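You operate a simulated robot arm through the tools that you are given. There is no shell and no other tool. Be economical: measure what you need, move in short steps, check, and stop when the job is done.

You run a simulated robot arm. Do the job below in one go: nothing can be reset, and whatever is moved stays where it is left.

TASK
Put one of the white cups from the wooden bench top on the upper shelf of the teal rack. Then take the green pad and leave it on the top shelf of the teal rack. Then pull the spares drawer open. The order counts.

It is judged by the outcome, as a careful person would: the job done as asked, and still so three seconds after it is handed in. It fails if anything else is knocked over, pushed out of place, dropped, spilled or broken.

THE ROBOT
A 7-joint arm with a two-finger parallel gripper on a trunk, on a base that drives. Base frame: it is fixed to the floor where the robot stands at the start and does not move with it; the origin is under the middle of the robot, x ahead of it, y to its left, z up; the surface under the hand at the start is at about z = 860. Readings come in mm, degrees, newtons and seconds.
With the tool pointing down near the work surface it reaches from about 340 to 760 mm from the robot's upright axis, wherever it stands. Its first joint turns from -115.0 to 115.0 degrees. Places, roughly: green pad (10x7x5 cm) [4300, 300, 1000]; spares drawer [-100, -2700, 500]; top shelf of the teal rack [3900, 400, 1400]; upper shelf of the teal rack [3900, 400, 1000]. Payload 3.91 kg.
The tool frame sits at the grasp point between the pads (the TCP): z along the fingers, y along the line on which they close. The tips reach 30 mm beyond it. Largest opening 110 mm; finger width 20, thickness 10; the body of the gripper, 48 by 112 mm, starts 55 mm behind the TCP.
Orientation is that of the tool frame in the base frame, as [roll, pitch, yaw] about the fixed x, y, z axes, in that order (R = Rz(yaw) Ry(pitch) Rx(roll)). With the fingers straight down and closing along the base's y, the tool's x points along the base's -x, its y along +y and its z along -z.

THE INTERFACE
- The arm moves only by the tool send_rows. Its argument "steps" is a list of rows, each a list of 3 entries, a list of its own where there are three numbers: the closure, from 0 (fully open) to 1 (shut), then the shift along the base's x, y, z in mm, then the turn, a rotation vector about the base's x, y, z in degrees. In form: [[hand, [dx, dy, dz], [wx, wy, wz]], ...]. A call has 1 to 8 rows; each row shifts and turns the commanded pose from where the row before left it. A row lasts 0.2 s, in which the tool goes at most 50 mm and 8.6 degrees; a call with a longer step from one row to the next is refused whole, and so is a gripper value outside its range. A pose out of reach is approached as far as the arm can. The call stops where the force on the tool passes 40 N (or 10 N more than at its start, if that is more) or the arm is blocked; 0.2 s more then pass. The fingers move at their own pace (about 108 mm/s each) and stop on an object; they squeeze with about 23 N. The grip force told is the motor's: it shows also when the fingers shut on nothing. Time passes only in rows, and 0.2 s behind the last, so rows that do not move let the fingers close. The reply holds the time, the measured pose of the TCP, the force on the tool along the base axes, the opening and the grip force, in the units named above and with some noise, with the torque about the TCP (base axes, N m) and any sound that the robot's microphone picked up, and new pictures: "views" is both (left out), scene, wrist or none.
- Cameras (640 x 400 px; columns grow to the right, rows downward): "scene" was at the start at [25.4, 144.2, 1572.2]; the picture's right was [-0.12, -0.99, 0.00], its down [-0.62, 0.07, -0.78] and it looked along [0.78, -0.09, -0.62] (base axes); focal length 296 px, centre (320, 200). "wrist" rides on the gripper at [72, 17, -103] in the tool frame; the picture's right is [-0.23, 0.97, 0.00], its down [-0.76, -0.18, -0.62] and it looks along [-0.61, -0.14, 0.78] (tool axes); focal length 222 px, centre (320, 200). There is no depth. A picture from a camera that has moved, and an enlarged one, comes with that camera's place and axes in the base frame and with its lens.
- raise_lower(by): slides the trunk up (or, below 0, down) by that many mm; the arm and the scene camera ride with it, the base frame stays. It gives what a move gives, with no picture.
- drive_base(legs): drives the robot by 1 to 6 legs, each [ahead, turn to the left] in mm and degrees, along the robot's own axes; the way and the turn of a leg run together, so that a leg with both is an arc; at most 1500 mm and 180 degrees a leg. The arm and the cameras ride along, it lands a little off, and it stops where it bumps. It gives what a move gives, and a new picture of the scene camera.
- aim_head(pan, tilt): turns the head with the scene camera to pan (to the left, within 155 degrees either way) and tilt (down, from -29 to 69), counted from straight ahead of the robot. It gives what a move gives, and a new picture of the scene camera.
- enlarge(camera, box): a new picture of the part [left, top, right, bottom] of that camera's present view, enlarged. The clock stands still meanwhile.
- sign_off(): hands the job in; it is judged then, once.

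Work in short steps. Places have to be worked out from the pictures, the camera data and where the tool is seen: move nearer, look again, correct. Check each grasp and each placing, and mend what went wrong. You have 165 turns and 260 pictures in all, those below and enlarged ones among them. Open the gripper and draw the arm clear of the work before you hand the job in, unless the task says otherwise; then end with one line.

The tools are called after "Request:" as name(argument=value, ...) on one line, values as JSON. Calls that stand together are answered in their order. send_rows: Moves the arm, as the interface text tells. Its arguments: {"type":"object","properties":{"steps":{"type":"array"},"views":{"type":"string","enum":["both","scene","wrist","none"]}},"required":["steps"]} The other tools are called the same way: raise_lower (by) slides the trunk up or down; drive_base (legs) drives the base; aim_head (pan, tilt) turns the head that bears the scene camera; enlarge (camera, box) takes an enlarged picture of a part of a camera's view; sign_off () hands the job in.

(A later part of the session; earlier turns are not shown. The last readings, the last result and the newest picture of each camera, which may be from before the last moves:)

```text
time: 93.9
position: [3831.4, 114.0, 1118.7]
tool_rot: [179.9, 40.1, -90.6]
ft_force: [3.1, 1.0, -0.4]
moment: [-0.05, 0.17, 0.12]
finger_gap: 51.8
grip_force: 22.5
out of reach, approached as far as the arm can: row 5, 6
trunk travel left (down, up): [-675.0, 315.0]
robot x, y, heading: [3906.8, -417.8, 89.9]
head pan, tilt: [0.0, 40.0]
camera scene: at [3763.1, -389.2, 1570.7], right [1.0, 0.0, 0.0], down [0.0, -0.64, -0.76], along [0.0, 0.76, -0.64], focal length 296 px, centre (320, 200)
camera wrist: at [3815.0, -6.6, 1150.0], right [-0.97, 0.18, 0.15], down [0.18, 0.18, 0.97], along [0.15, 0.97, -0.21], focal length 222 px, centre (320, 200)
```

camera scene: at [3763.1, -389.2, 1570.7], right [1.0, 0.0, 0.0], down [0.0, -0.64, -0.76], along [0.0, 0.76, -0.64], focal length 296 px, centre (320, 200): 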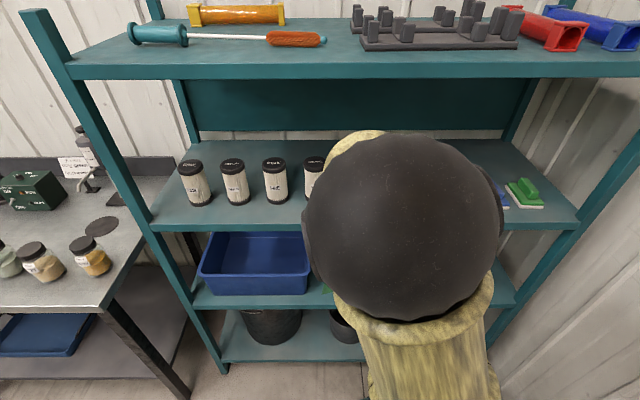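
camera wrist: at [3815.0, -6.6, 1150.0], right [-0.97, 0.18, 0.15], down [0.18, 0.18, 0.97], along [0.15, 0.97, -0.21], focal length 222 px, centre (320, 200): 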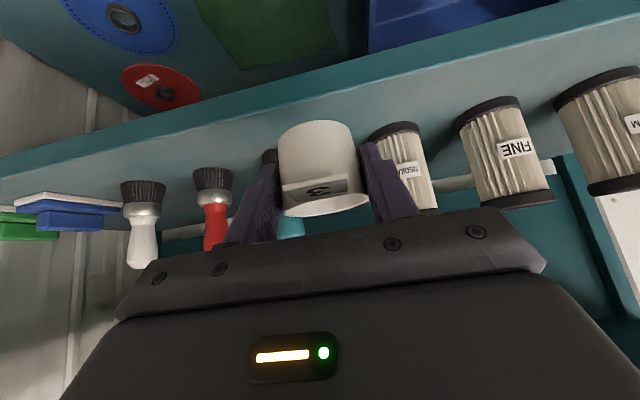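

The arm is at a limit here (the shoulder is low relative to the hand, unlike at the bench). Back off, raise the trunk by 140 mm to recover the bench geometry.

Request:
send_rows(steps=[[0.8, [0, -45, 0], [0, 0, 0]], [0.8, [0, -45, 0], [0, 0, 0]]], views="none")

Request:
raise_lower(by=140)

Request:
send_rows(steps=[[0.8, [0, 0, -45], [0, 0, 0]], [0.8, [0, 0, -45], [0, 0, 0]], [0.8, [0, 0, 0], [0, 0, 0]]])

```text
time: 94.5
position: [3834.2, 21.9, 1119.9]
tool_rot: [-179.7, 40.0, -91.2]
ft_force: [-7.4, -0.9, -0.1]
moment: [0.08, -0.37, -0.35]
finger_gap: 52.0
grip_force: 22.6
trunk travel left (down, up): [-675.0, 315.0]
robot x, y, heading: [3906.9, -418.7, 89.9]
head pan, tilt: [0.0, 40.0]
```

```text
time: 96.2
position: [3828.6, 20.9, 1258.9]
tool_rot: [-179.8, 40.1, -90.4]
ft_force: [-0.2, 0.2, 0.4]
moment: [-0.02, 0.0, 0.02]
finger_gap: 51.9
grip_force: 23.3
trunk travel left (down, up): [-815.0, 175.0]
robot x, y, heading: [3910.9, -419.6, 90.0]
head pan, tilt: [0.0, 40.0]
```

```text
time: 97.0
position: [3829.5, 23.3, 1174.2]
tool_rot: [179.9, 40.1, -90.7]
ft_force: [1.2, 0.2, -0.1]
moment: [-0.01, 0.06, 0.1]
finger_gap: 52.0
grip_force: 22.7
out of reach, approached as far as the arm can: row 2
trunk travel left (down, up): [-815.0, 175.0]
robot x, y, heading: [3906.8, -415.9, 90.1]
head pan, tilt: [0.0, 40.0]
camera scene: at [3762.0, -392.3, 1710.7], right [1.0, 0.0, 0.0], down [0.0, -0.64, -0.77], along [0.0, 0.77, -0.64], focal length 296 px, centre (320, 200)
camera wrist: at [3812.0, -97.5, 1205.5], right [-0.97, 0.18, 0.15], down [0.18, 0.18, 0.97], along [0.15, 0.97, -0.21], focal length 222 px, centre (320, 200)
```

scene: 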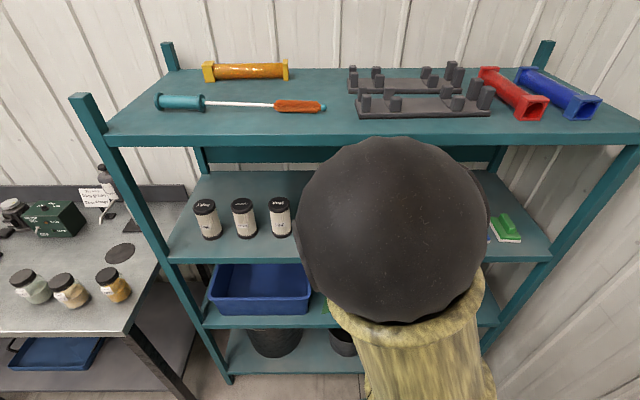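
wrist: 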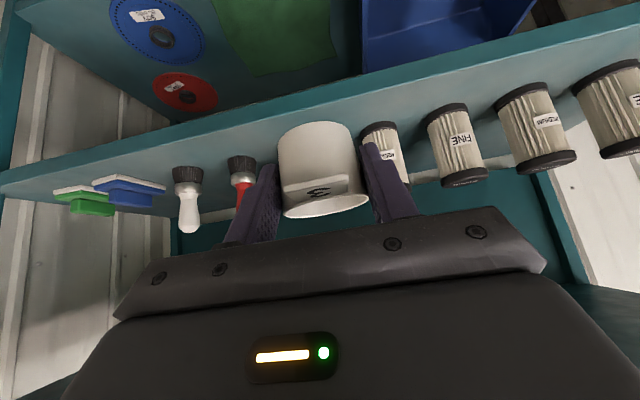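

The elbow is meeting the head mast because the hand is reaching leftwards of the robot axis. I'll move the hand back to the centre line and turn the base ~7° left instead.

Request:
send_rows(steps=[[0.8, [40, 0, 20], [0, 0, 0]], [0.8, [40, 0, 20], [0, 0, 0]], [0.8, [0, 0, 0], [0, 0, 0]]], views="none")

Request:
drive_base(legs=[[0, 6.5]])

```text
time: 97.8
position: [3908.2, 25.4, 1214.7]
tool_rot: [-179.8, 40.1, -90.4]
ft_force: [-0.2, 0.3, 0.1]
moment: [0.0, -0.02, 0.0]
finger_gap: 51.7
grip_force: 22.8
trunk travel left (down, up): [-815.0, 175.0]
robot x, y, heading: [3907.7, -417.8, 89.8]
head pan, tilt: [0.0, 40.0]
```

```text
time: 98.8
position: [3856.0, 21.8, 1213.6]
tool_rot: [-179.8, 40.1, -83.8]
ft_force: [1.1, 0.0, -0.5]
moment: [0.0, 0.03, 0.0]
finger_gap: 51.7
grip_force: 23.0
trunk travel left (down, up): [-815.0, 175.0]
robot x, y, heading: [3911.0, -413.7, 96.3]
head pan, tilt: [0.0, 40.0]
camera scene: at [3754.6, -409.3, 1710.1], right [0.99, 0.11, 0.0], down [0.07, -0.64, -0.77], along [-0.09, 0.76, -0.64], focal length 296 px, centre (320, 200)
```

scene: 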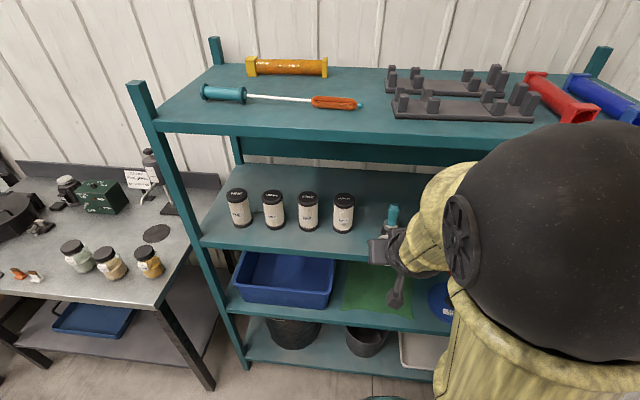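

Now approach along the heading: to about (3838, 180, 1090).

Request:
send_rows(steps=[[0.8, [-4, 25, -30], [0, 0, 0]], [0.8, [-4, 25, -30], [0, 0, 0]], [0.8, [-4, 25, -30], [0, 0, 0]], [0.8, [-3, 40, -20], [0, 0, 0]], [0.8, [-3, 40, -14], [0, 0, 0]], [0.8, [0, 0, 0], [0, 0, 0]]])

```text
time: 100.2
position: [3815.8, 62.9, 1220.9]
tool_rot: [-179.8, 40.1, -83.8]
ft_force: [-0.3, -0.3, -0.1]
moment: [0.01, -0.02, 0.01]
finger_gap: 51.5
grip_force: 23.2
out of reach, approached as far as the arm can: row 1, 2, 3, 4, 5
trunk travel left (down, up): [-815.0, 175.0]
robot x, y, heading: [3909.9, -418.7, 96.2]
head pan, tilt: [0.0, 40.0]
camera scene: at [3755.0, -409.4, 1710.2], right [0.99, 0.11, 0.0], down [0.07, -0.64, -0.77], along [-0.09, 0.76, -0.64], focal length 296 px, centre (320, 200)
camera wrist: at [3812.5, -58.5, 1251.9], right [-0.99, 0.07, 0.14], down [0.16, 0.2, 0.97], along [0.04, 0.98, -0.21], focal length 222 px, centre (320, 200)
```

scene: 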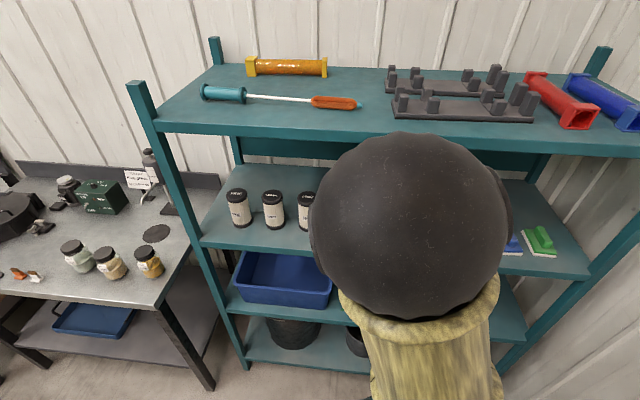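
wrist: 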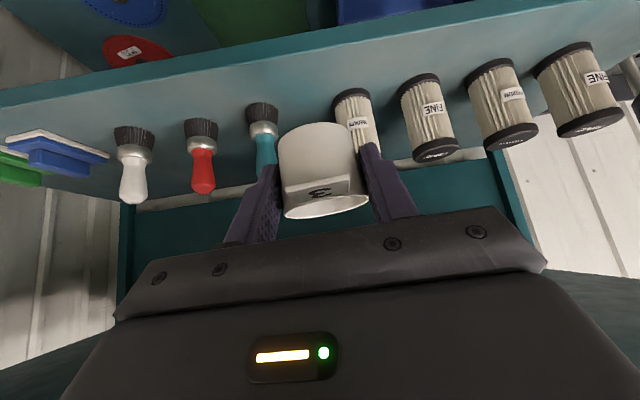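

The arm has folded with the elbow near the mast. I'll retrace: move the hand up and to the centre line, as it was before the bench approach, then follow the same relative path.

Request:
send_rows(steps=[[0.8, [14, 0, 35], [0, 0, 0]], [0.8, [14, 0, 35], [0, 0, 0]], [0.8, [14, 0, 35], [0, 0, 0]], [0.8, [0, 0, 10], [0, 0, 0]], [0.8, [0, 0, 0], [0, 0, 0]]])

```text
time: 101.5
position: [3860.5, 61.3, 1336.4]
tool_rot: [-179.9, 40.0, -83.9]
ft_force: [0.2, -1.0, 0.4]
moment: [0.02, -0.04, -0.02]
finger_gap: 51.5
grip_force: 23.0
trunk travel left (down, up): [-815.0, 175.0]
robot x, y, heading: [3907.6, -417.1, 96.6]
head pan, tilt: [0.0, 40.0]
camera scene: at [3755.3, -409.3, 1710.2], right [0.99, 0.11, 0.0], down [0.07, -0.64, -0.77], along [-0.09, 0.76, -0.64], focal length 296 px, centre (320, 200)
camera wrist: at [3855.6, -59.6, 1368.6], right [-0.99, 0.07, 0.14], down [0.16, 0.2, 0.97], along [0.04, 0.98, -0.21], focal length 222 px, centre (320, 200)
```

scene: 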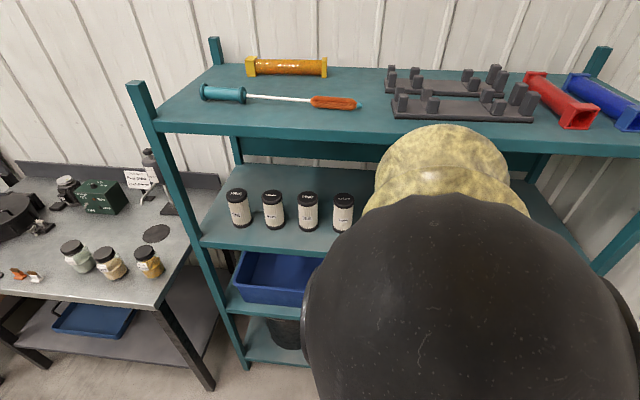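
wrist: 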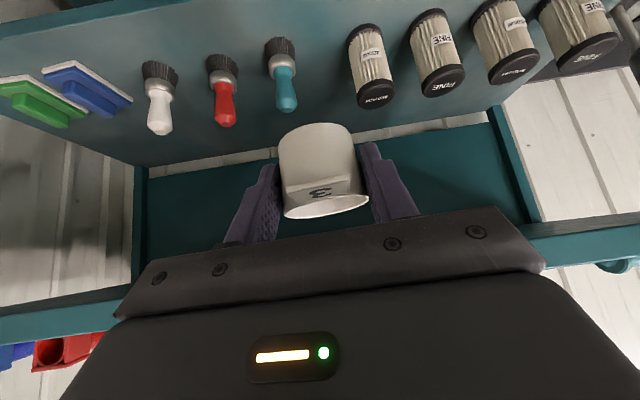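

Try extending forward/down along the centre line in a small move and see whether the elbow frees up.

Request:
send_rows(steps=[[0.8, [-2, 20, -36], [0, 0, 0]], [0.8, [-2, 20, -36], [0, 0, 0]], [0.8, [-2, 20, -36], [0, 0, 0]]])

```text
time: 102.2
position: [3842.8, 86.1, 1254.2]
tool_rot: [-179.8, 40.1, -83.9]
ft_force: [-0.4, 0.3, 0.1]
moment: [0.0, -0.01, -0.02]
finger_gap: 51.7
grip_force: 23.1
out of reach, approached as far as the arm can: row 2, 3
trunk travel left (down, up): [-815.0, 175.0]
robot x, y, heading: [3913.0, -416.9, 96.5]
head pan, tilt: [0.0, 40.0]
camera scene: at [3754.0, -409.4, 1710.1], right [0.99, 0.11, 0.0], down [0.07, -0.64, -0.77], along [-0.09, 0.76, -0.64], focal length 296 px, centre (320, 200)
camera wrist: at [3839.3, -35.0, 1286.3], right [-0.99, 0.07, 0.14], down [0.15, 0.2, 0.97], along [0.04, 0.98, -0.21], focal length 222 px, centre (320, 200)
```

scene: 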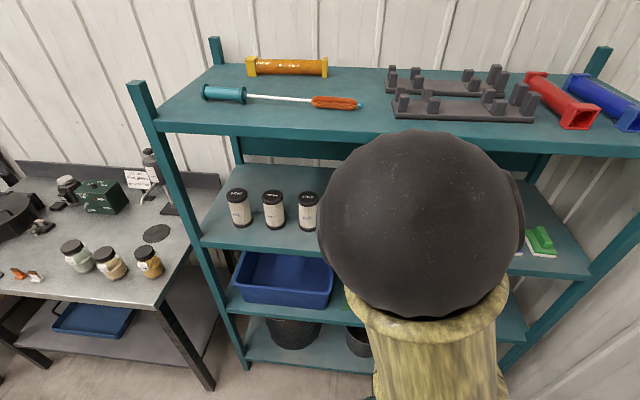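
wrist: 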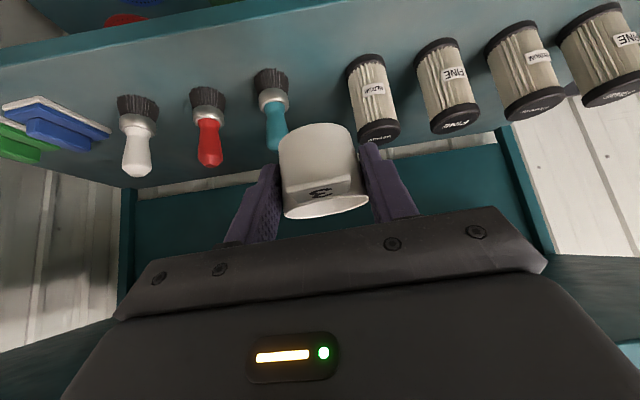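

A joint limit shows up with the elbow to the left. I'll retreat, bring the hand right (elbow swings right), and turn the base further left to compensate.

Request:
send_rows(steps=[[0.8, [10, -12, 40], [0, 0, 0]], [0.8, [10, -12, 40], [0, 0, 0]], [0.8, [40, 0, 0], [0, 0, 0]], [0.8, [40, 0, 0], [0, 0, 0]], [0.8, [40, 0, 0], [0, 0, 0]], [0.8, [30, 0, 0], [0, 0, -6]], [0.8, [0, 0, 0], [0, 0, -6]], [0.8, [0, 0, 0], [0, 0, 0]]])

```text
time: 104.0
position: [4014.2, 62.8, 1334.5]
tool_rot: [-179.8, 40.1, -95.9]
ft_force: [-0.8, -0.2, -0.3]
moment: [-0.02, 0.04, -0.01]
finger_gap: 51.4
grip_force: 22.3
trunk travel left (down, up): [-815.0, 175.0]
robot x, y, heading: [3909.3, -416.5, 96.5]
head pan, tilt: [0.0, 40.0]
camera scene: at [3755.6, -409.3, 1710.2], right [0.99, 0.11, 0.0], down [0.07, -0.64, -0.77], along [-0.09, 0.76, -0.64], focal length 296 px, centre (320, 200)
camera wrist: at [3984.2, -55.4, 1366.6], right [-0.95, 0.27, 0.14], down [0.19, 0.16, 0.97], along [0.24, 0.95, -0.21], focal length 222 px, centre (320, 200)
```

scene: 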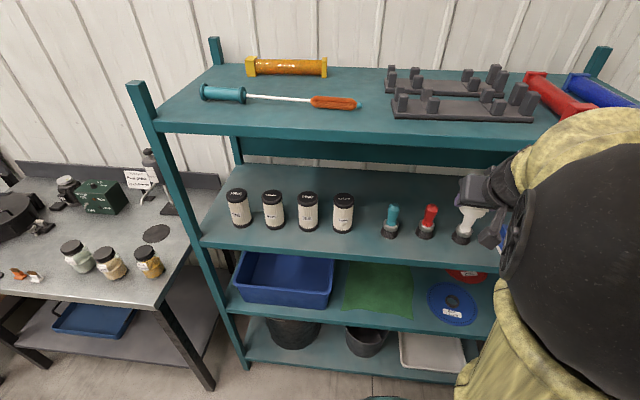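
wrist: 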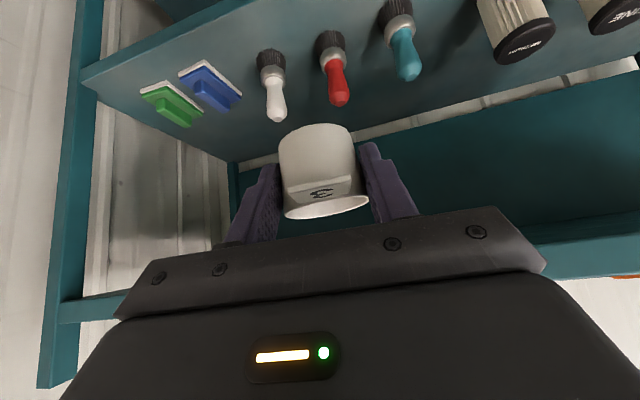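

Elbow is now to the right. Turn the base 19° left to swing the hand in front of the gap.

Request:
drive_base(legs=[[0, 19]])

Request:
send_rows(steps=[[0.8, [-1, 20, -36], [0, 0, -3]], [0.8, [-1, 20, -36], [0, 0, -3]], [0.8, [-1, 20, -36], [0, 0, 0]]])

```text
time: 105.9
position: [3849.1, 69.7, 1334.8]
tool_rot: [-179.8, 40.1, -76.7]
ft_force: [-0.2, 0.0, -0.7]
moment: [0.03, -0.01, -0.02]
finger_gap: 51.4
grip_force: 22.9
trunk travel left (down, up): [-815.0, 175.0]
robot x, y, heading: [3908.9, -416.0, 115.9]
head pan, tilt: [0.0, 40.0]
camera scene: at [3760.9, -460.9, 1710.1], right [0.9, 0.44, 0.0], down [0.28, -0.58, -0.77], along [-0.33, 0.69, -0.64], focal length 296 px, centre (320, 200)
```

scene: 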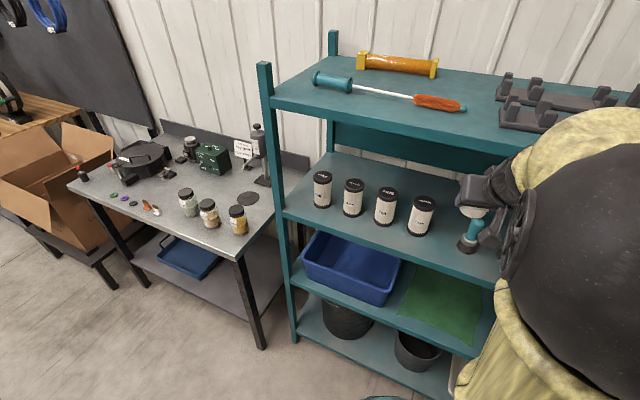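

```text
time: 106.9
position: [3949.4, 122.1, 1236.7]
tool_rot: [-179.8, 40.2, -94.7]
ft_force: [-0.1, 0.5, 0.0]
moment: [-0.02, -0.01, -0.01]
finger_gap: 51.4
grip_force: 23.3
out of reach, approached as far as the arm can: row 1
trunk travel left (down, up): [-815.0, 175.0]
robot x, y, heading: [3911.5, -420.0, 116.3]
head pan, tilt: [0.0, 40.0]
stopped in row 3: the arm was blocked; the commanded pose is now the measured one
camera scene: at [3758.8, -462.0, 1709.9], right [0.9, 0.44, 0.0], down [0.28, -0.58, -0.77], along [-0.33, 0.69, -0.64], focal length 296 px, centre (320, 200)
camera wrist: at [3922.4, 3.9, 1267.9], right [-0.96, 0.26, 0.14], down [0.19, 0.16, 0.97], along [0.23, 0.95, -0.21], focal length 222 px, centre (320, 200)
```

scene: 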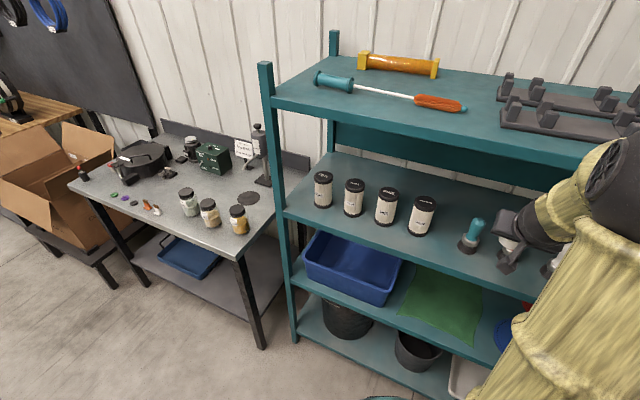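
wrist: 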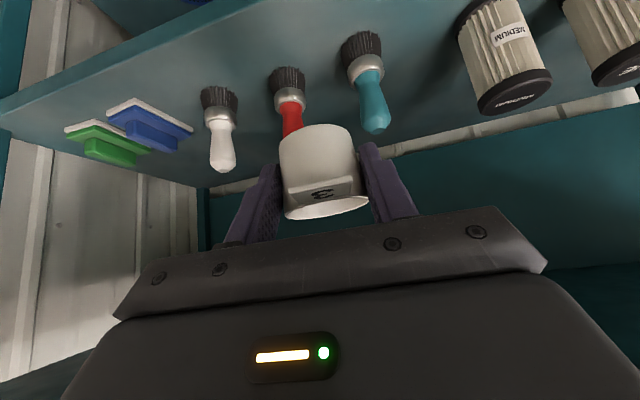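

The arm jumped right and got blocked (forearm near the top shelf edge). Back out and up first.

Request:
send_rows(steps=[[0.8, [0, -30, 0], [0, 0, 0]], [0.8, [0, -30, 20], [0, 0, 0]], [0.8, [0, -20, 40], [0, 0, 0]], [0.8, [0, 0, 30], [0, 0, 0]], [0.8, [0, 0, 0], [0, 0, 0]]])

```text
time: 108.1
position: [3950.8, 43.6, 1325.3]
tool_rot: [-179.9, 40.1, -94.8]
ft_force: [0.1, 0.4, -0.6]
moment: [0.01, 0.01, -0.01]
finger_gap: 51.3
grip_force: 23.1
trunk travel left (down, up): [-815.0, 175.0]
robot x, y, heading: [3912.5, -416.7, 116.0]
head pan, tilt: [0.0, 40.0]
camera scene: at [3761.0, -461.1, 1710.1], right [0.9, 0.44, 0.0], down [0.28, -0.58, -0.77], along [-0.33, 0.69, -0.64], focal length 296 px, centre (320, 200)
camera wrist: at [3923.6, -75.4, 1357.2], right [-0.96, 0.26, 0.14], down [0.19, 0.17, 0.97], along [0.22, 0.95, -0.21], focal length 222 px, centre (320, 200)
```

scene: 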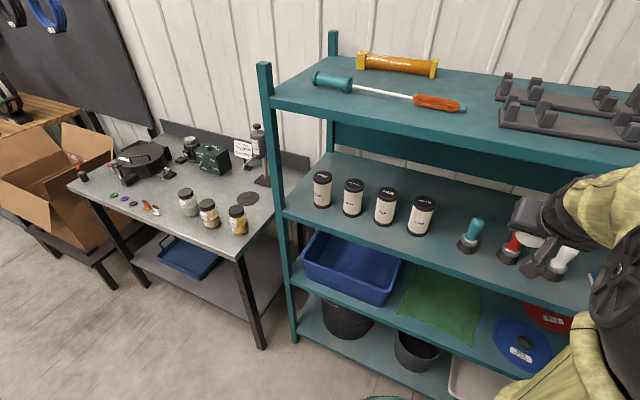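
wrist: 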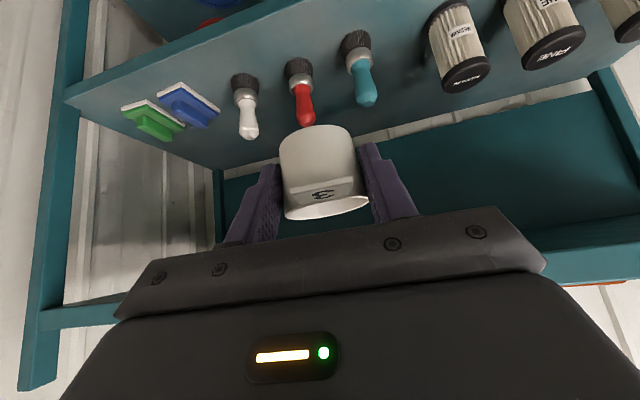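

Objects are undisturbed. Turn base to ~103° heading and bring the hand left with a yaw correction, watching the elbow.

Request:
drive_base(legs=[[0, -13]])

Request:
send_rows(steps=[[0.8, [-40, 8, 0], [0, 0, 4]], [0.8, [-40, 8, 0], [0, 0, 4]], [0.8, [-40, 8, 0], [0, 0, 4]], [0.8, [-40, 6, 0], [0, 0, 4]], [0.8, [-30, 0, 0], [0, 0, 4]], [0.8, [0, 0, 0], [0, 0, 0]]])

```text
time: 109.5
position: [4051.7, 23.6, 1326.6]
tool_rot: [-179.9, 40.0, -107.7]
ft_force: [-0.2, 0.4, -1.1]
moment: [0.0, 0.04, -0.04]
finger_gap: 51.1
grip_force: 23.0
trunk travel left (down, up): [-815.0, 175.0]
robot x, y, heading: [3906.5, -416.4, 102.9]
head pan, tilt: [0.0, 40.0]
camera scene: at [3755.1, -426.3, 1710.2], right [0.97, 0.22, 0.0], down [0.14, -0.63, -0.77], along [-0.17, 0.75, -0.64], focal length 296 px, centre (320, 200)
```

scene: 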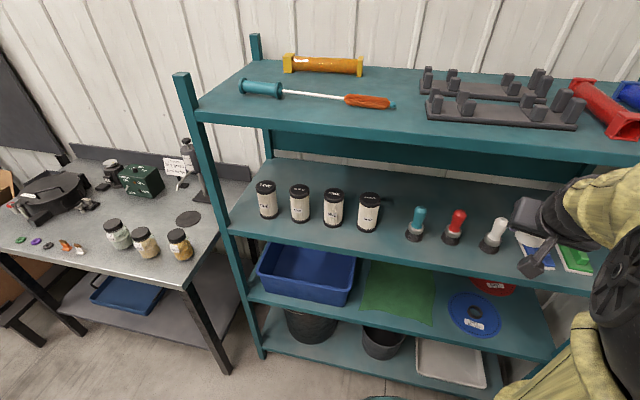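

```text
time: 110.9
position: [3861.8, 52.9, 1325.1]
tool_rot: [-179.9, 40.1, -87.7]
ft_force: [-0.1, 0.8, 0.0]
moment: [0.0, -0.01, -0.01]
finger_gap: 51.2
grip_force: 23.0
trunk travel left (down, up): [-815.0, 175.0]
robot x, y, heading: [3910.1, -418.8, 103.1]
head pan, tilt: [0.0, 40.0]
camera scene: at [3755.4, -426.2, 1710.2], right [0.97, 0.22, 0.0], down [0.14, -0.63, -0.77], along [-0.17, 0.75, -0.64], focal length 296 px, centre (320, 200)
camera wrist: at [3850.1, -68.3, 1356.1], right [-0.98, 0.14, 0.15], down [0.17, 0.19, 0.97], along [0.1, 0.97, -0.21], focal length 222 px, centre (320, 200)
```

scene: 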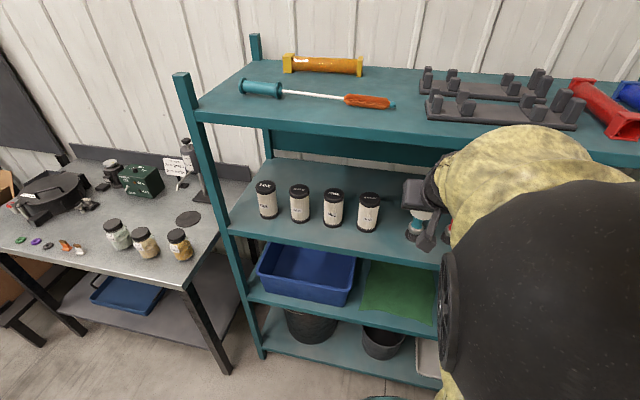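
wrist: 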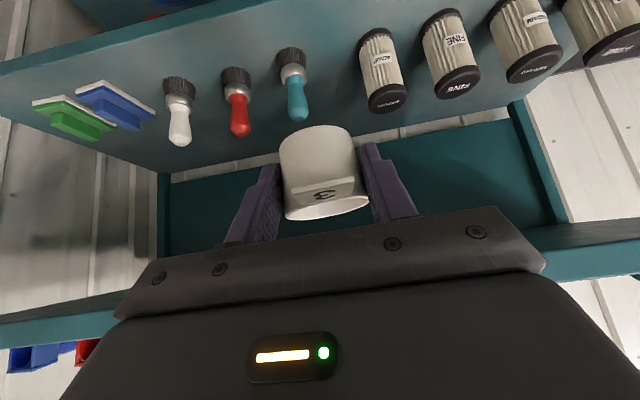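

Elbow is on the right. Extend forward and down in two small rows and check tracking.

Request:
send_rows(steps=[[0.8, [-4, 20, -30], [0, 0, 0]], [0.8, [-4, 20, -30], [0, 0, 0]]], views="scene")

```text
time: 111.5
position: [3856.7, 80.0, 1285.4]
tool_rot: [-179.8, 40.2, -87.7]
ft_force: [0.0, 0.3, -0.4]
moment: [-0.02, 0.02, 0.0]
finger_gap: 51.0
grip_force: 22.8
out of reach, approached as far as the arm can: row 2
trunk travel left (down, up): [-815.0, 175.0]
robot x, y, heading: [3910.8, -414.8, 103.1]
head pan, tilt: [0.0, 40.0]
camera scene: at [3754.2, -426.0, 1710.1], right [0.97, 0.22, 0.0], down [0.14, -0.63, -0.77], along [-0.17, 0.75, -0.64], focal length 296 px, centre (320, 200)
```

scene: 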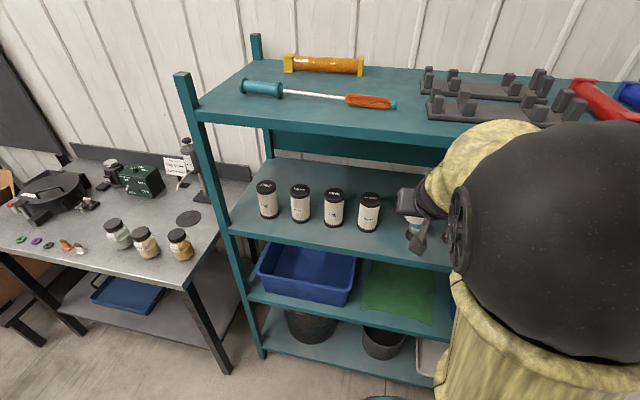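

The arm's redundancy is in a bad state. I'll reset it in the free space in front of the rack: go tool-down, back to the original start posture, then repeat the same tilt sequence that worked at the bench.

Request:
send_rows(steps=[[0.8, [0, -20, 45], [0, 0, 0]], [0.8, [0, -5, 10], [-8, 0, 0]], [0.8, [0, 0, 0], [-8, 0, 0]], [0.8, [0, 0, 0], [-8, 0, 0]], [0.8, [0, 0, 0], [-8, 0, 0]], [0.8, [0, 0, 0], [-8, 0, 0]], [0.8, [0, 0, 0], [0, 0, 0]]])

```text
time: 113.1
position: [3844.4, 0.1, 1348.3]
tool_rot: [178.6, 0.1, -88.3]
ft_force: [0.5, -0.2, 0.2]
moment: [-0.01, -0.01, 0.01]
finger_gap: 50.7
grip_force: 23.6
out of reach, approached as far as the arm can: row 4, 5, 6
trunk travel left (down, up): [-815.0, 175.0]
robot x, y, heading: [3912.4, -422.3, 102.8]
head pan, tilt: [0.0, 40.0]
camera scene: at [3754.3, -426.6, 1710.1], right [0.97, 0.22, 0.0], down [0.14, -0.63, -0.77], along [-0.17, 0.75, -0.64], focal length 296 px, centre (320, 200)
camera wrist: at [3832.6, -70.9, 1451.8], right [-0.98, 0.2, 0.02], down [0.17, 0.77, 0.62], along [0.11, 0.61, -0.78], focal length 222 px, centre (320, 200)
```

scene: 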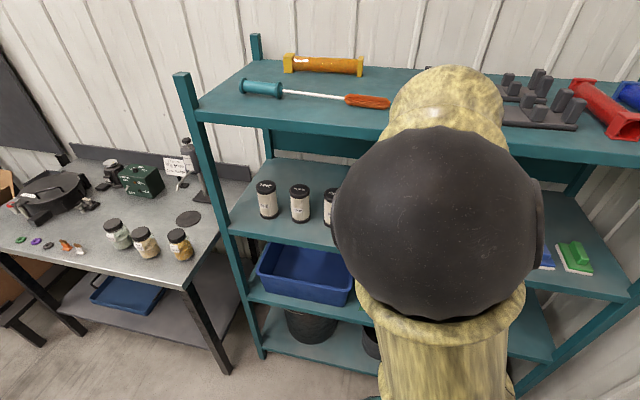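
wrist: 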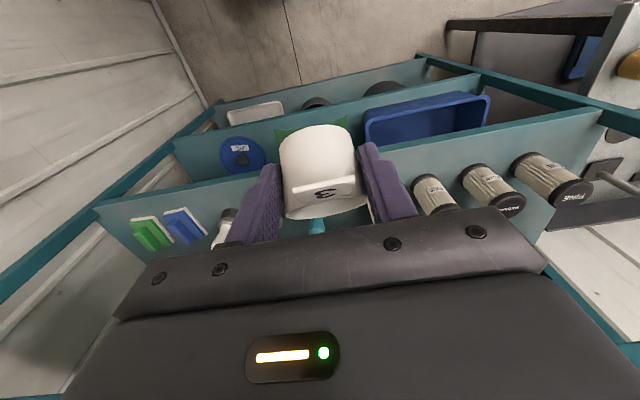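

Tool is down now. Move to the original relative start pose (510 ahead, 120 left of the robot axis).

Request:
send_rows(steps=[[0.8, [0, 40, 0], [0, 0, 0]], [0.8, [-30, 20, 0], [0, 0, 5]], [0.8, [-40, 0, 0], [0, 0, 4]], [0.8, [-40, 0, -5], [0, 0, 4]], [0.8, [-40, -5, -5], [0, 0, 0]], [0.8, [-10, 0, -5], [0, 0, 0]], [0.8, [0, 0, 0], [0, 0, 0]]], views="scene")

```text
time: 114.7
position: [3711.5, -4.6, 1340.0]
tool_rot: [178.4, 0.3, -74.9]
ft_force: [0.4, -0.2, -0.3]
moment: [-0.04, -0.01, -0.01]
finger_gap: 50.6
grip_force: 22.7
out of reach, approached as far as the arm can: row 1, 2, 5, 6
trunk travel left (down, up): [-815.0, 175.0]
robot x, y, heading: [3910.9, -418.6, 102.8]
head pan, tilt: [0.0, 40.0]
camera scene: at [3755.0, -426.5, 1710.2], right [0.97, 0.22, 0.0], down [0.14, -0.63, -0.77], along [-0.17, 0.75, -0.64], focal length 296 px, centre (320, 200)
```

scene: 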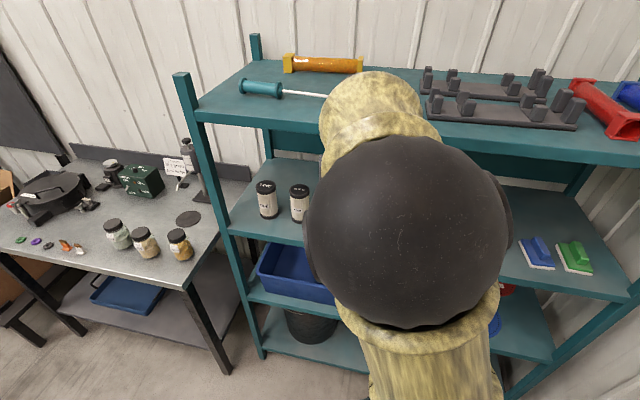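

Still limited; I'll turn to face the open aisle (−x), where I can stretch the arm out on its right side and reset the elbow safely.

Request:
drive_base(legs=[[0, 85]])

```text
time: 120.4
position: [3481.5, -582.9, 1339.4]
tool_rot: [178.3, 0.2, 10.5]
ft_force: [0.1, -0.1, -0.3]
moment: [0.01, -0.03, -0.01]
finger_gap: 50.3
grip_force: 22.8
trunk travel left (down, up): [-815.0, 175.0]
robot x, y, heading: [3911.5, -416.5, -171.6]
head pan, tilt: [0.0, 40.0]
camera scene: at [3906.8, -571.7, 1710.1], right [-0.15, 0.99, 0.0], down [0.64, 0.09, -0.77], along [-0.76, -0.11, -0.64], focal length 296 px, centre (320, 200)
```

scene: 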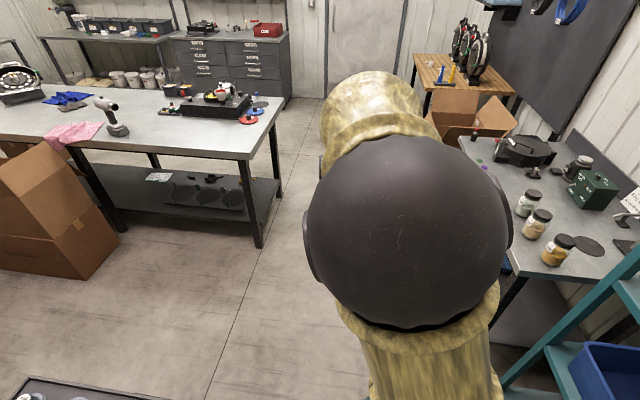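

Move the hand to the robot's right and outward.

Request:
send_rows(steps=[[0.9, [-6, 40, 0], [0, 0, 0]], [0.9, [-6, 40, 0], [0, 0, 0]], [0.9, [-6, 40, 0], [0, 0, 0]], [0.9, [-6, 40, 0], [0, 0, 0]], [0.9, [-6, 40, 0], [0, 0, 0]], [0.9, [-6, 40, 0], [0, 0, 0]], [0.9, [-45, 0, 0], [0, 0, 0]], [0.9, [-45, 0, 0], [0, 0, 0]]], views="scene")

```text
time: 122.2
position: [3504.0, -394.3, 1362.3]
tool_rot: [178.4, 0.3, 10.5]
ft_force: [1.0, -0.4, -0.3]
moment: [0.01, 0.03, -0.01]
finger_gap: 50.4
grip_force: 23.5
out of reach, approached as far as the arm can: row 2, 3, 4, 5, 6, 7, 8
trunk travel left (down, up): [-815.0, 175.0]
robot x, y, heading: [3905.9, -414.5, -171.6]
head pan, tilt: [0.0, 40.0]
camera scene: at [3906.8, -572.1, 1710.1], right [-0.15, 0.99, 0.0], down [0.64, 0.09, -0.77], along [-0.76, -0.11, -0.64], focal length 296 px, centre (320, 200)
```

scene: 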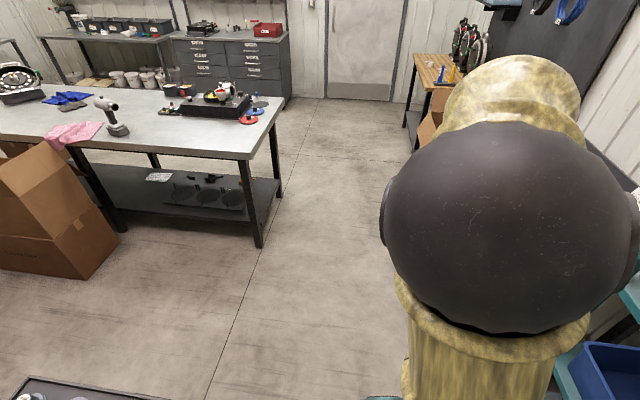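

Try unlocking with a clockwise tool yaw (so the tool lines up radially with the first joint), no translation.

Request:
send_rows(steps=[[0.9, [0, 0, 0], [0, 0, -8]], [0.9, [0, 0, 0], [0, 0, -8]], [0.9, [0, 0, 0], [0, 0, -8]], [0.9, [0, 0, 0], [0, 0, -8]], [0.9, [0, 0, 0], [0, 0, 0]]], views="scene")

```text
time: 123.4
position: [3504.0, -394.2, 1362.7]
tool_rot: [178.3, 0.3, -21.4]
ft_force: [0.6, -0.7, 0.3]
moment: [0.0, 0.03, -0.04]
finger_gap: 50.3
grip_force: 22.9
trunk travel left (down, up): [-815.0, 175.0]
robot x, y, heading: [3909.2, -417.8, -171.6]
head pan, tilt: [0.0, 40.0]
camera scene: at [3906.8, -571.4, 1710.2], right [-0.15, 0.99, 0.0], down [0.64, 0.09, -0.77], along [-0.76, -0.11, -0.64], focal length 296 px, centre (320, 200)
```

scene: 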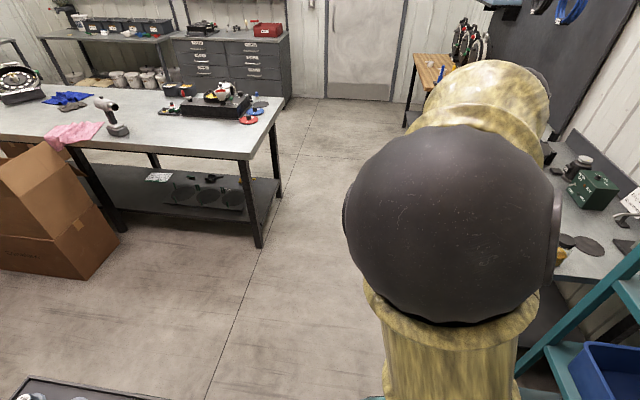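

That worked freely. Now extend outward.

Request:
send_rows(steps=[[0.9, [-40, 15, 0], [0, 0, 0]], [0.9, [-40, 15, 0], [0, 0, 0]], [0.9, [-40, 15, 0], [0, 0, 0]], [0.9, [0, 0, 0], [0, 0, 0]]], views="scene")

```text
time: 124.4
position: [3503.7, -391.7, 1366.9]
tool_rot: [178.4, 0.3, -21.6]
ft_force: [0.0, 0.7, -0.4]
moment: [-0.03, 0.0, 0.02]
finger_gap: 50.3
grip_force: 23.0
out of reach, approached as far as the arm can: row 1, 2, 3
trunk travel left (down, up): [-815.0, 175.0]
robot x, y, heading: [3909.6, -417.7, -171.7]
head pan, tilt: [0.0, 40.0]
camera scene: at [3906.8, -571.5, 1710.1], right [-0.15, 0.99, 0.0], down [0.64, 0.09, -0.77], along [-0.76, -0.11, -0.64], focal length 296 px, centre (320, 200)
```

scene: 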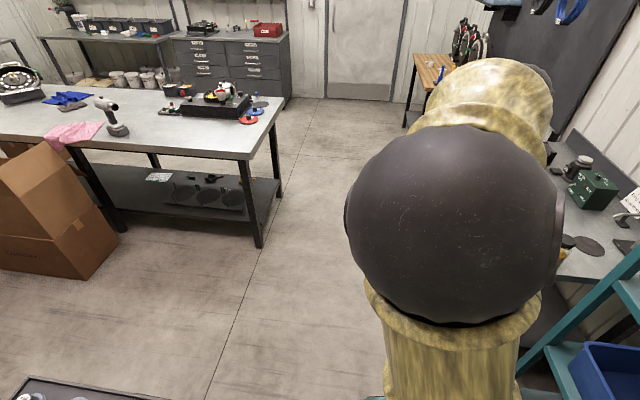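

Probe other directions: go down, with the tool tilting slightly outward.

Request:
send_rows(steps=[[0.9, [0, 0, -40], [0, 0, 0]], [0.9, [0, 0, -40], [0, 0, 0]], [0.9, [0, 0, -40], [0, 0, 0]], [0.9, [0, 0, -40], [0, 0, 0]], [0.9, [-30, 0, 0], [0, 0, 0]], [0.9, [-30, 0, 0], [0, 0, 0]], [0.9, [-30, 0, 0], [0, 0, 0]]], views="scene")

```text
time: 126.0
position: [3518.5, -412.9, 1279.0]
tool_rot: [178.2, 0.4, -21.1]
ft_force: [0.8, -0.1, -0.8]
moment: [0.0, 0.02, 0.03]
finger_gap: 50.1
grip_force: 23.1
out of reach, approached as far as the arm can: row 1, 2, 3, 4, 5, 6, 7
trunk travel left (down, up): [-815.0, 175.0]
robot x, y, heading: [3908.0, -415.4, -171.6]
head pan, tilt: [0.0, 40.0]
camera scene: at [3906.5, -572.4, 1710.0], right [-0.15, 0.99, 0.0], down [0.64, 0.09, -0.77], along [-0.76, -0.11, -0.64], focal length 296 px, centre (320, 200)
```

scene: 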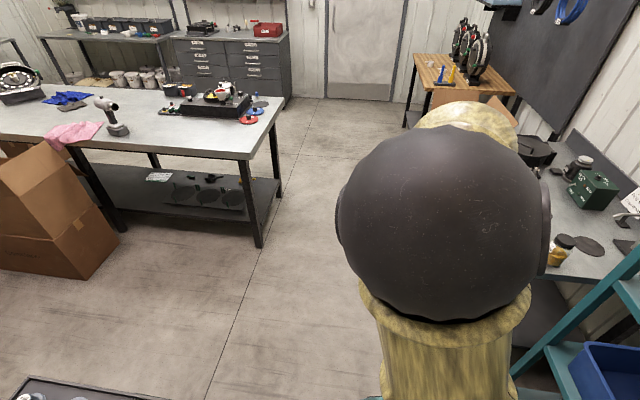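

Try re-tilting the tool 40° outward here; earlier motion was freer with the tilt.

Request:
send_rows(steps=[[0.9, [0, 0, 15], [2.9, 7.5, 0]], [0.9, [0, 0, 15], [2.9, 7.5, 0]], [0.9, [0, 0, 15], [2.9, 7.5, 0]], [0.9, [0, 0, 15], [2.9, 7.5, 0]], [0.9, [0, 0, 0], [2.9, 7.5, 0]], [0.9, [-15, 40, 0], [0, 0, 0]], [0.9, [-15, 40, 0], [0, 0, 0]], [0.9, [-15, 40, 0], [0, 0, 0]]], views="scene")

```text
time: 127.8
position: [3456.5, -238.4, 1322.0]
tool_rot: [178.1, 40.4, -21.6]
ft_force: [0.5, 1.2, -0.7]
moment: [-0.02, -0.03, 0.04]
finger_gap: 50.4
grip_force: 22.9
out of reach, approached as far as the arm can: row 1, 2, 3, 4, 5
trunk travel left (down, up): [-815.0, 175.0]
robot x, y, heading: [3907.4, -417.1, -171.7]
head pan, tilt: [0.0, 40.0]
camera scene: at [3905.7, -568.4, 1710.4], right [-0.15, 0.99, 0.0], down [0.64, 0.09, -0.77], along [-0.76, -0.11, -0.64], focal length 296 px, centre (320, 200)
```

scene: 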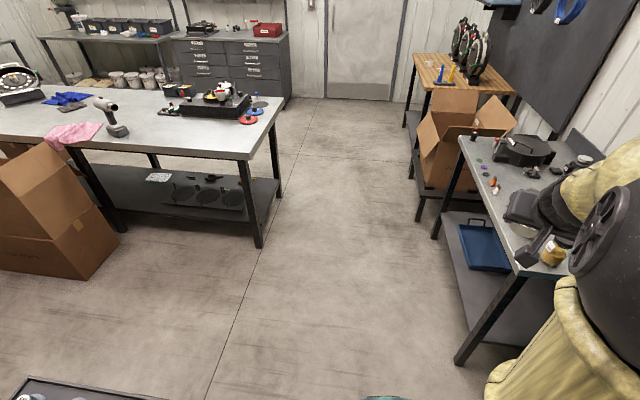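

Good: now the arm is planar with the tool radial, 30° right of heading. Turn the base left 40° so the radial direction is open aisle, then extend radially.

Request:
drive_base(legs=[[0, 40]])

Request:
send_rows(steps=[[0.9, [-28, -10, -10], [0, 0, 0]], [0.9, [-28, -10, -10], [0, 0, 0]], [0.9, [-28, -10, -10], [0, 0, 0]], [0.9, [0, 0, 0], [0, 0, 0]]], views="scene")

```text
time: 130.9
position: [3450.6, -576.3, 1322.3]
tool_rot: [178.1, 40.4, 18.6]
ft_force: [-0.6, -0.2, -0.8]
moment: [0.02, 0.06, -0.03]
finger_gap: 50.3
grip_force: 22.7
trunk travel left (down, up): [-815.0, 175.0]
robot x, y, heading: [3910.9, -422.0, -131.4]
head pan, tilt: [0.0, 40.0]
camera scene: at [4007.5, -536.5, 1710.1], right [-0.75, 0.66, 0.0], down [0.42, 0.48, -0.77], along [-0.51, -0.57, -0.64], focal length 296 px, centre (320, 200)
```

scene: 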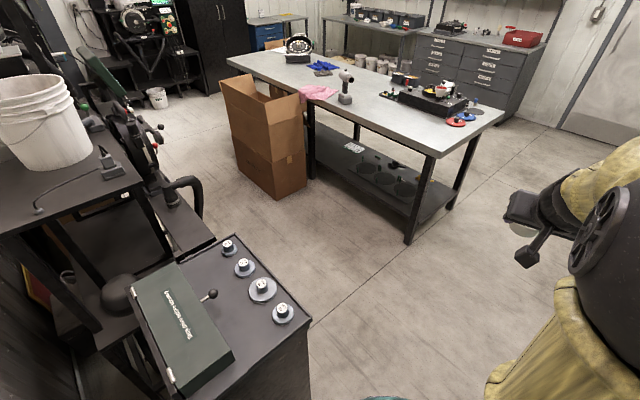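

```text
time: 131.9
position: [3370.6, -602.0, 1295.7]
tool_rot: [178.0, 40.6, 18.4]
ft_force: [0.0, 1.0, 0.3]
moment: [-0.06, -0.01, 0.05]
finger_gap: 50.2
grip_force: 22.9
out of reach, approached as far as the arm can: row 1
trunk travel left (down, up): [-815.0, 175.0]
robot x, y, heading: [3913.0, -416.6, -131.4]
head pan, tilt: [0.0, 40.0]
camera scene: at [4008.2, -533.4, 1710.4], right [-0.75, 0.66, 0.0], down [0.42, 0.48, -0.77], along [-0.51, -0.58, -0.64], focal length 296 px, centre (320, 200)
```

scene: 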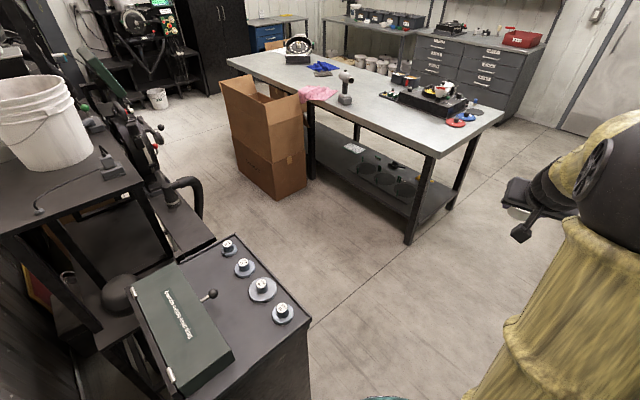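

It extends freely now. Continue outward and down to the place posture (≈650 mm out, z≈1060).

Request:
send_rows(steps=[[0.9, [-11, -4, -34], [0, 0, 0]], [0.9, [-11, -4, -34], [0, 0, 0]], [0.9, [-11, -4, -34], [0, 0, 0]], [0.9, [-11, -4, -34], [0, 0, 0]], [0.9, [-11, -4, -34], [0, 0, 0]], [0.9, [-11, -4, -34], [0, 0, 0]], [0.9, [-8, -3, -30], [0, 0, 0]], [0.9, [0, 0, 0], [0, 0, 0]]])

```text
time: 133.7
position: [3296.3, -629.5, 1061.3]
tool_rot: [178.1, 40.5, 18.6]
ft_force: [-0.1, -0.2, 0.3]
moment: [0.0, 0.01, 0.0]
finger_gap: 49.9
grip_force: 23.3
trunk travel left (down, up): [-815.0, 175.0]
robot x, y, heading: [3905.1, -418.3, -131.2]
head pan, tilt: [0.0, 40.0]
camera scene: at [4008.2, -536.6, 1710.1], right [-0.75, 0.66, 0.0], down [0.42, 0.48, -0.77], along [-0.51, -0.57, -0.64], focal length 296 px, centre (320, 200)
camera wrist: at [3417.2, -603.4, 1092.4], right [0.17, -0.97, 0.17], down [-0.23, 0.13, 0.96], along [-0.96, -0.2, -0.2], focal length 222 px, centre (320, 200)
```

scene: 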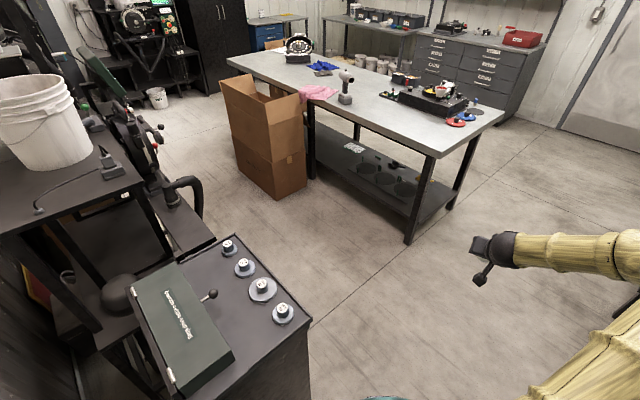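
wrist: 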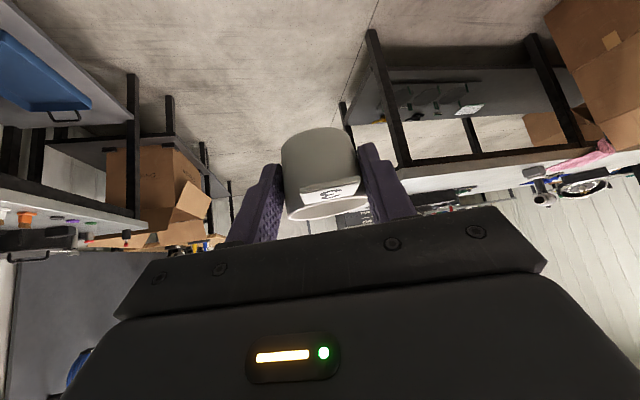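

Arm is in a healthy posture: tool radial, 30° right of heading. Now retract along the same path, then turn the base right so that the radial direction points at the shelf gap (azimuth ≈96°).

Request:
send_rows(steps=[[0.9, [11, 4, 34], [0, 0, 0]], [0.9, [11, 4, 34], [0, 0, 0]], [0.9, [11, 4, 34], [0, 0, 0]], [0.9, [11, 4, 34], [0, 0, 0]], [0.9, [11, 4, 34], [0, 0, 0]], [0.9, [15, 5, 34], [0, 0, 0]], [0.9, [25, 9, 25], [0, 0, 0]], [0.9, [25, 9, 10], [0, 0, 0]]], views="none")

Request:
send_rows(steps=[[0.9, [12, 4, 4], [0, 0, 0]], [0.9, [0, 0, 0], [-1.7, -0.6, 0]], [0.9, [0, 0, 0], [0, 0, 0]]], views="scene")

```text
time: 135.5
position: [3417.7, -589.0, 1301.4]
tool_rot: [178.2, 40.5, 18.6]
ft_force: [0.8, -0.2, 0.3]
moment: [0.02, 0.05, 0.01]
finger_gap: 50.2
grip_force: 22.8
trunk travel left (down, up): [-815.0, 175.0]
robot x, y, heading: [3909.2, -415.9, -131.5]
head pan, tilt: [0.0, 40.0]
```

```text
time: 136.3
position: [3428.7, -584.4, 1304.0]
tool_rot: [175.9, 40.4, 17.1]
ft_force: [0.5, 0.0, -0.2]
moment: [-0.01, 0.03, -0.02]
finger_gap: 50.3
grip_force: 23.2
trunk travel left (down, up): [-815.0, 175.0]
robot x, y, heading: [3910.2, -419.1, -131.4]
head pan, tilt: [0.0, 40.0]
camera scene: at [4008.4, -536.9, 1710.1], right [-0.75, 0.66, 0.0], down [0.42, 0.48, -0.77], along [-0.51, -0.57, -0.64], focal length 296 px, centre (320, 200)
```

scene: 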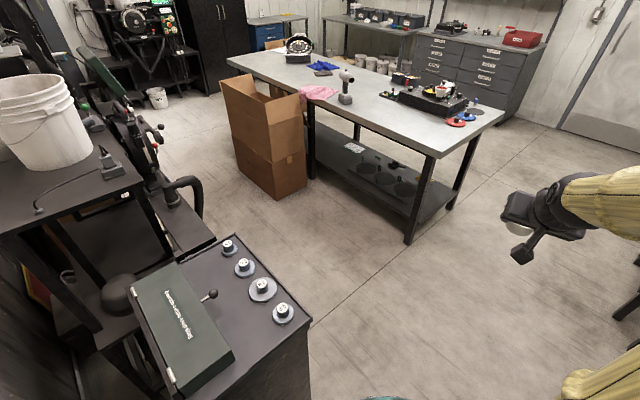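

I tilted the wrong way; correct it, then turn the base −102.5°.

Request:
send_rows(steps=[[0.9, [0, 0, 0], [3.0, 1.0, 0]], [0.9, [0, 0, 0], [0, 0, 0]]], views="none")

Request:
drive_base(legs=[[0, -102.5]])

```text
time: 136.9
position: [3426.4, -584.6, 1302.6]
tool_rot: [179.9, 40.4, 19.7]
ft_force: [0.1, 0.3, 0.6]
moment: [0.03, 0.0, 0.02]
finger_gap: 49.8
grip_force: 23.6
trunk travel left (down, up): [-815.0, 175.0]
robot x, y, heading: [3908.6, -419.6, -131.4]
head pan, tilt: [0.0, 40.0]
```

```text
time: 143.6
position: [3857.4, 88.6, 1304.3]
tool_rot: [179.9, 40.3, -83.5]
ft_force: [-0.3, 0.0, 0.8]
moment: [-0.02, 0.02, 0.02]
finger_gap: 50.0
grip_force: 23.1
trunk travel left (down, up): [-815.0, 175.0]
robot x, y, heading: [3904.5, -417.1, 125.3]
head pan, tilt: [0.0, 40.0]
camera scene: at [3769.9, -484.5, 1710.2], right [0.82, 0.58, 0.0], down [0.37, -0.52, -0.77], along [-0.44, 0.62, -0.64], focal length 296 px, centre (320, 200)
```

scene: 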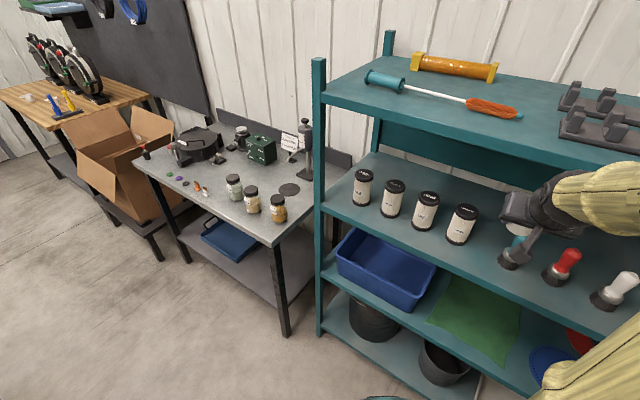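

In position. Descend and extend along the same relative path to (3845, 170, 1110).

Request:
send_rows(steps=[[0.9, [-2, 13, -32], [0, 0, 0]], [0.9, [-2, 13, -32], [0, 0, 0]], [0.9, [-2, 13, -32], [0, 0, 0]], [0.9, [-2, 13, -32], [0, 0, 0]], [0.9, [-2, 14, -32], [0, 0, 0]], [0.9, [-2, 14, -32], [0, 0, 0]], [0.9, [0, 0, 0], [0, 0, 0]]])

```text
time: 145.2
position: [3846.1, 169.1, 1111.8]
tool_rot: [179.8, 40.5, -83.5]
ft_force: [0.5, 0.7, -0.4]
moment: [0.01, -0.01, 0.01]
finger_gap: 49.6
grip_force: 23.3
trunk travel left (down, up): [-815.0, 175.0]
robot x, y, heading: [3909.3, -414.1, 125.3]
head pan, tilt: [0.0, 40.0]
camera scene: at [3770.2, -485.3, 1710.2], right [0.82, 0.58, 0.0], down [0.37, -0.52, -0.77], along [-0.44, 0.63, -0.64], focal length 296 px, centre (320, 200)
camera wrist: at [3843.3, 46.8, 1142.7], right [-0.99, 0.06, 0.15], down [0.16, 0.19, 0.97], along [0.03, 0.98, -0.2], focal length 222 px, centre (320, 200)
```

scene: 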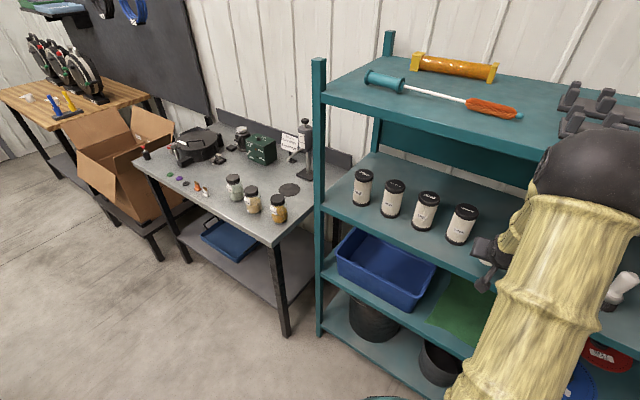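
wrist: 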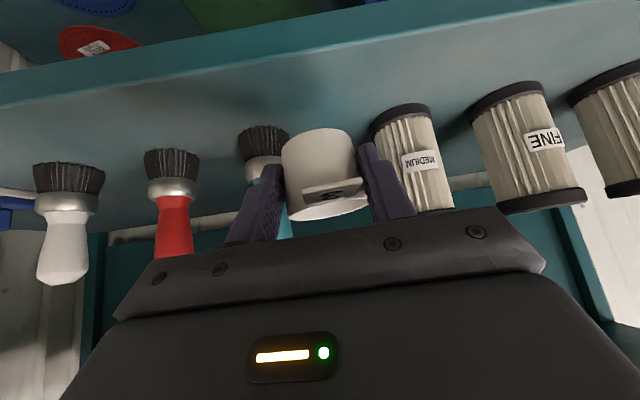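

Cup looks slightly pitched in the grip; enlarge to judge.

Request:
enlarge(camera="wrist", box=[220, 90, 460, 240])

```text
2.67 times, centred on (340, 165) of wrist
camera zoom: at [3843.3, 46.8, 1142.7], right [-0.99, 0.06, 0.15], down [0.16, 0.19, 0.97], along [0.03, 0.98, -0.2], focal length 592 px, centre (267, 293)
```

zoom: 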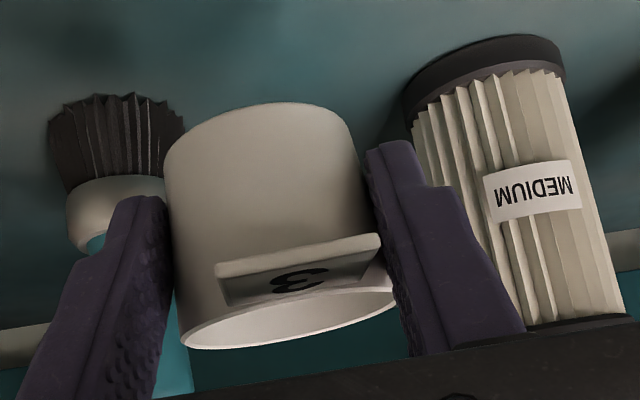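

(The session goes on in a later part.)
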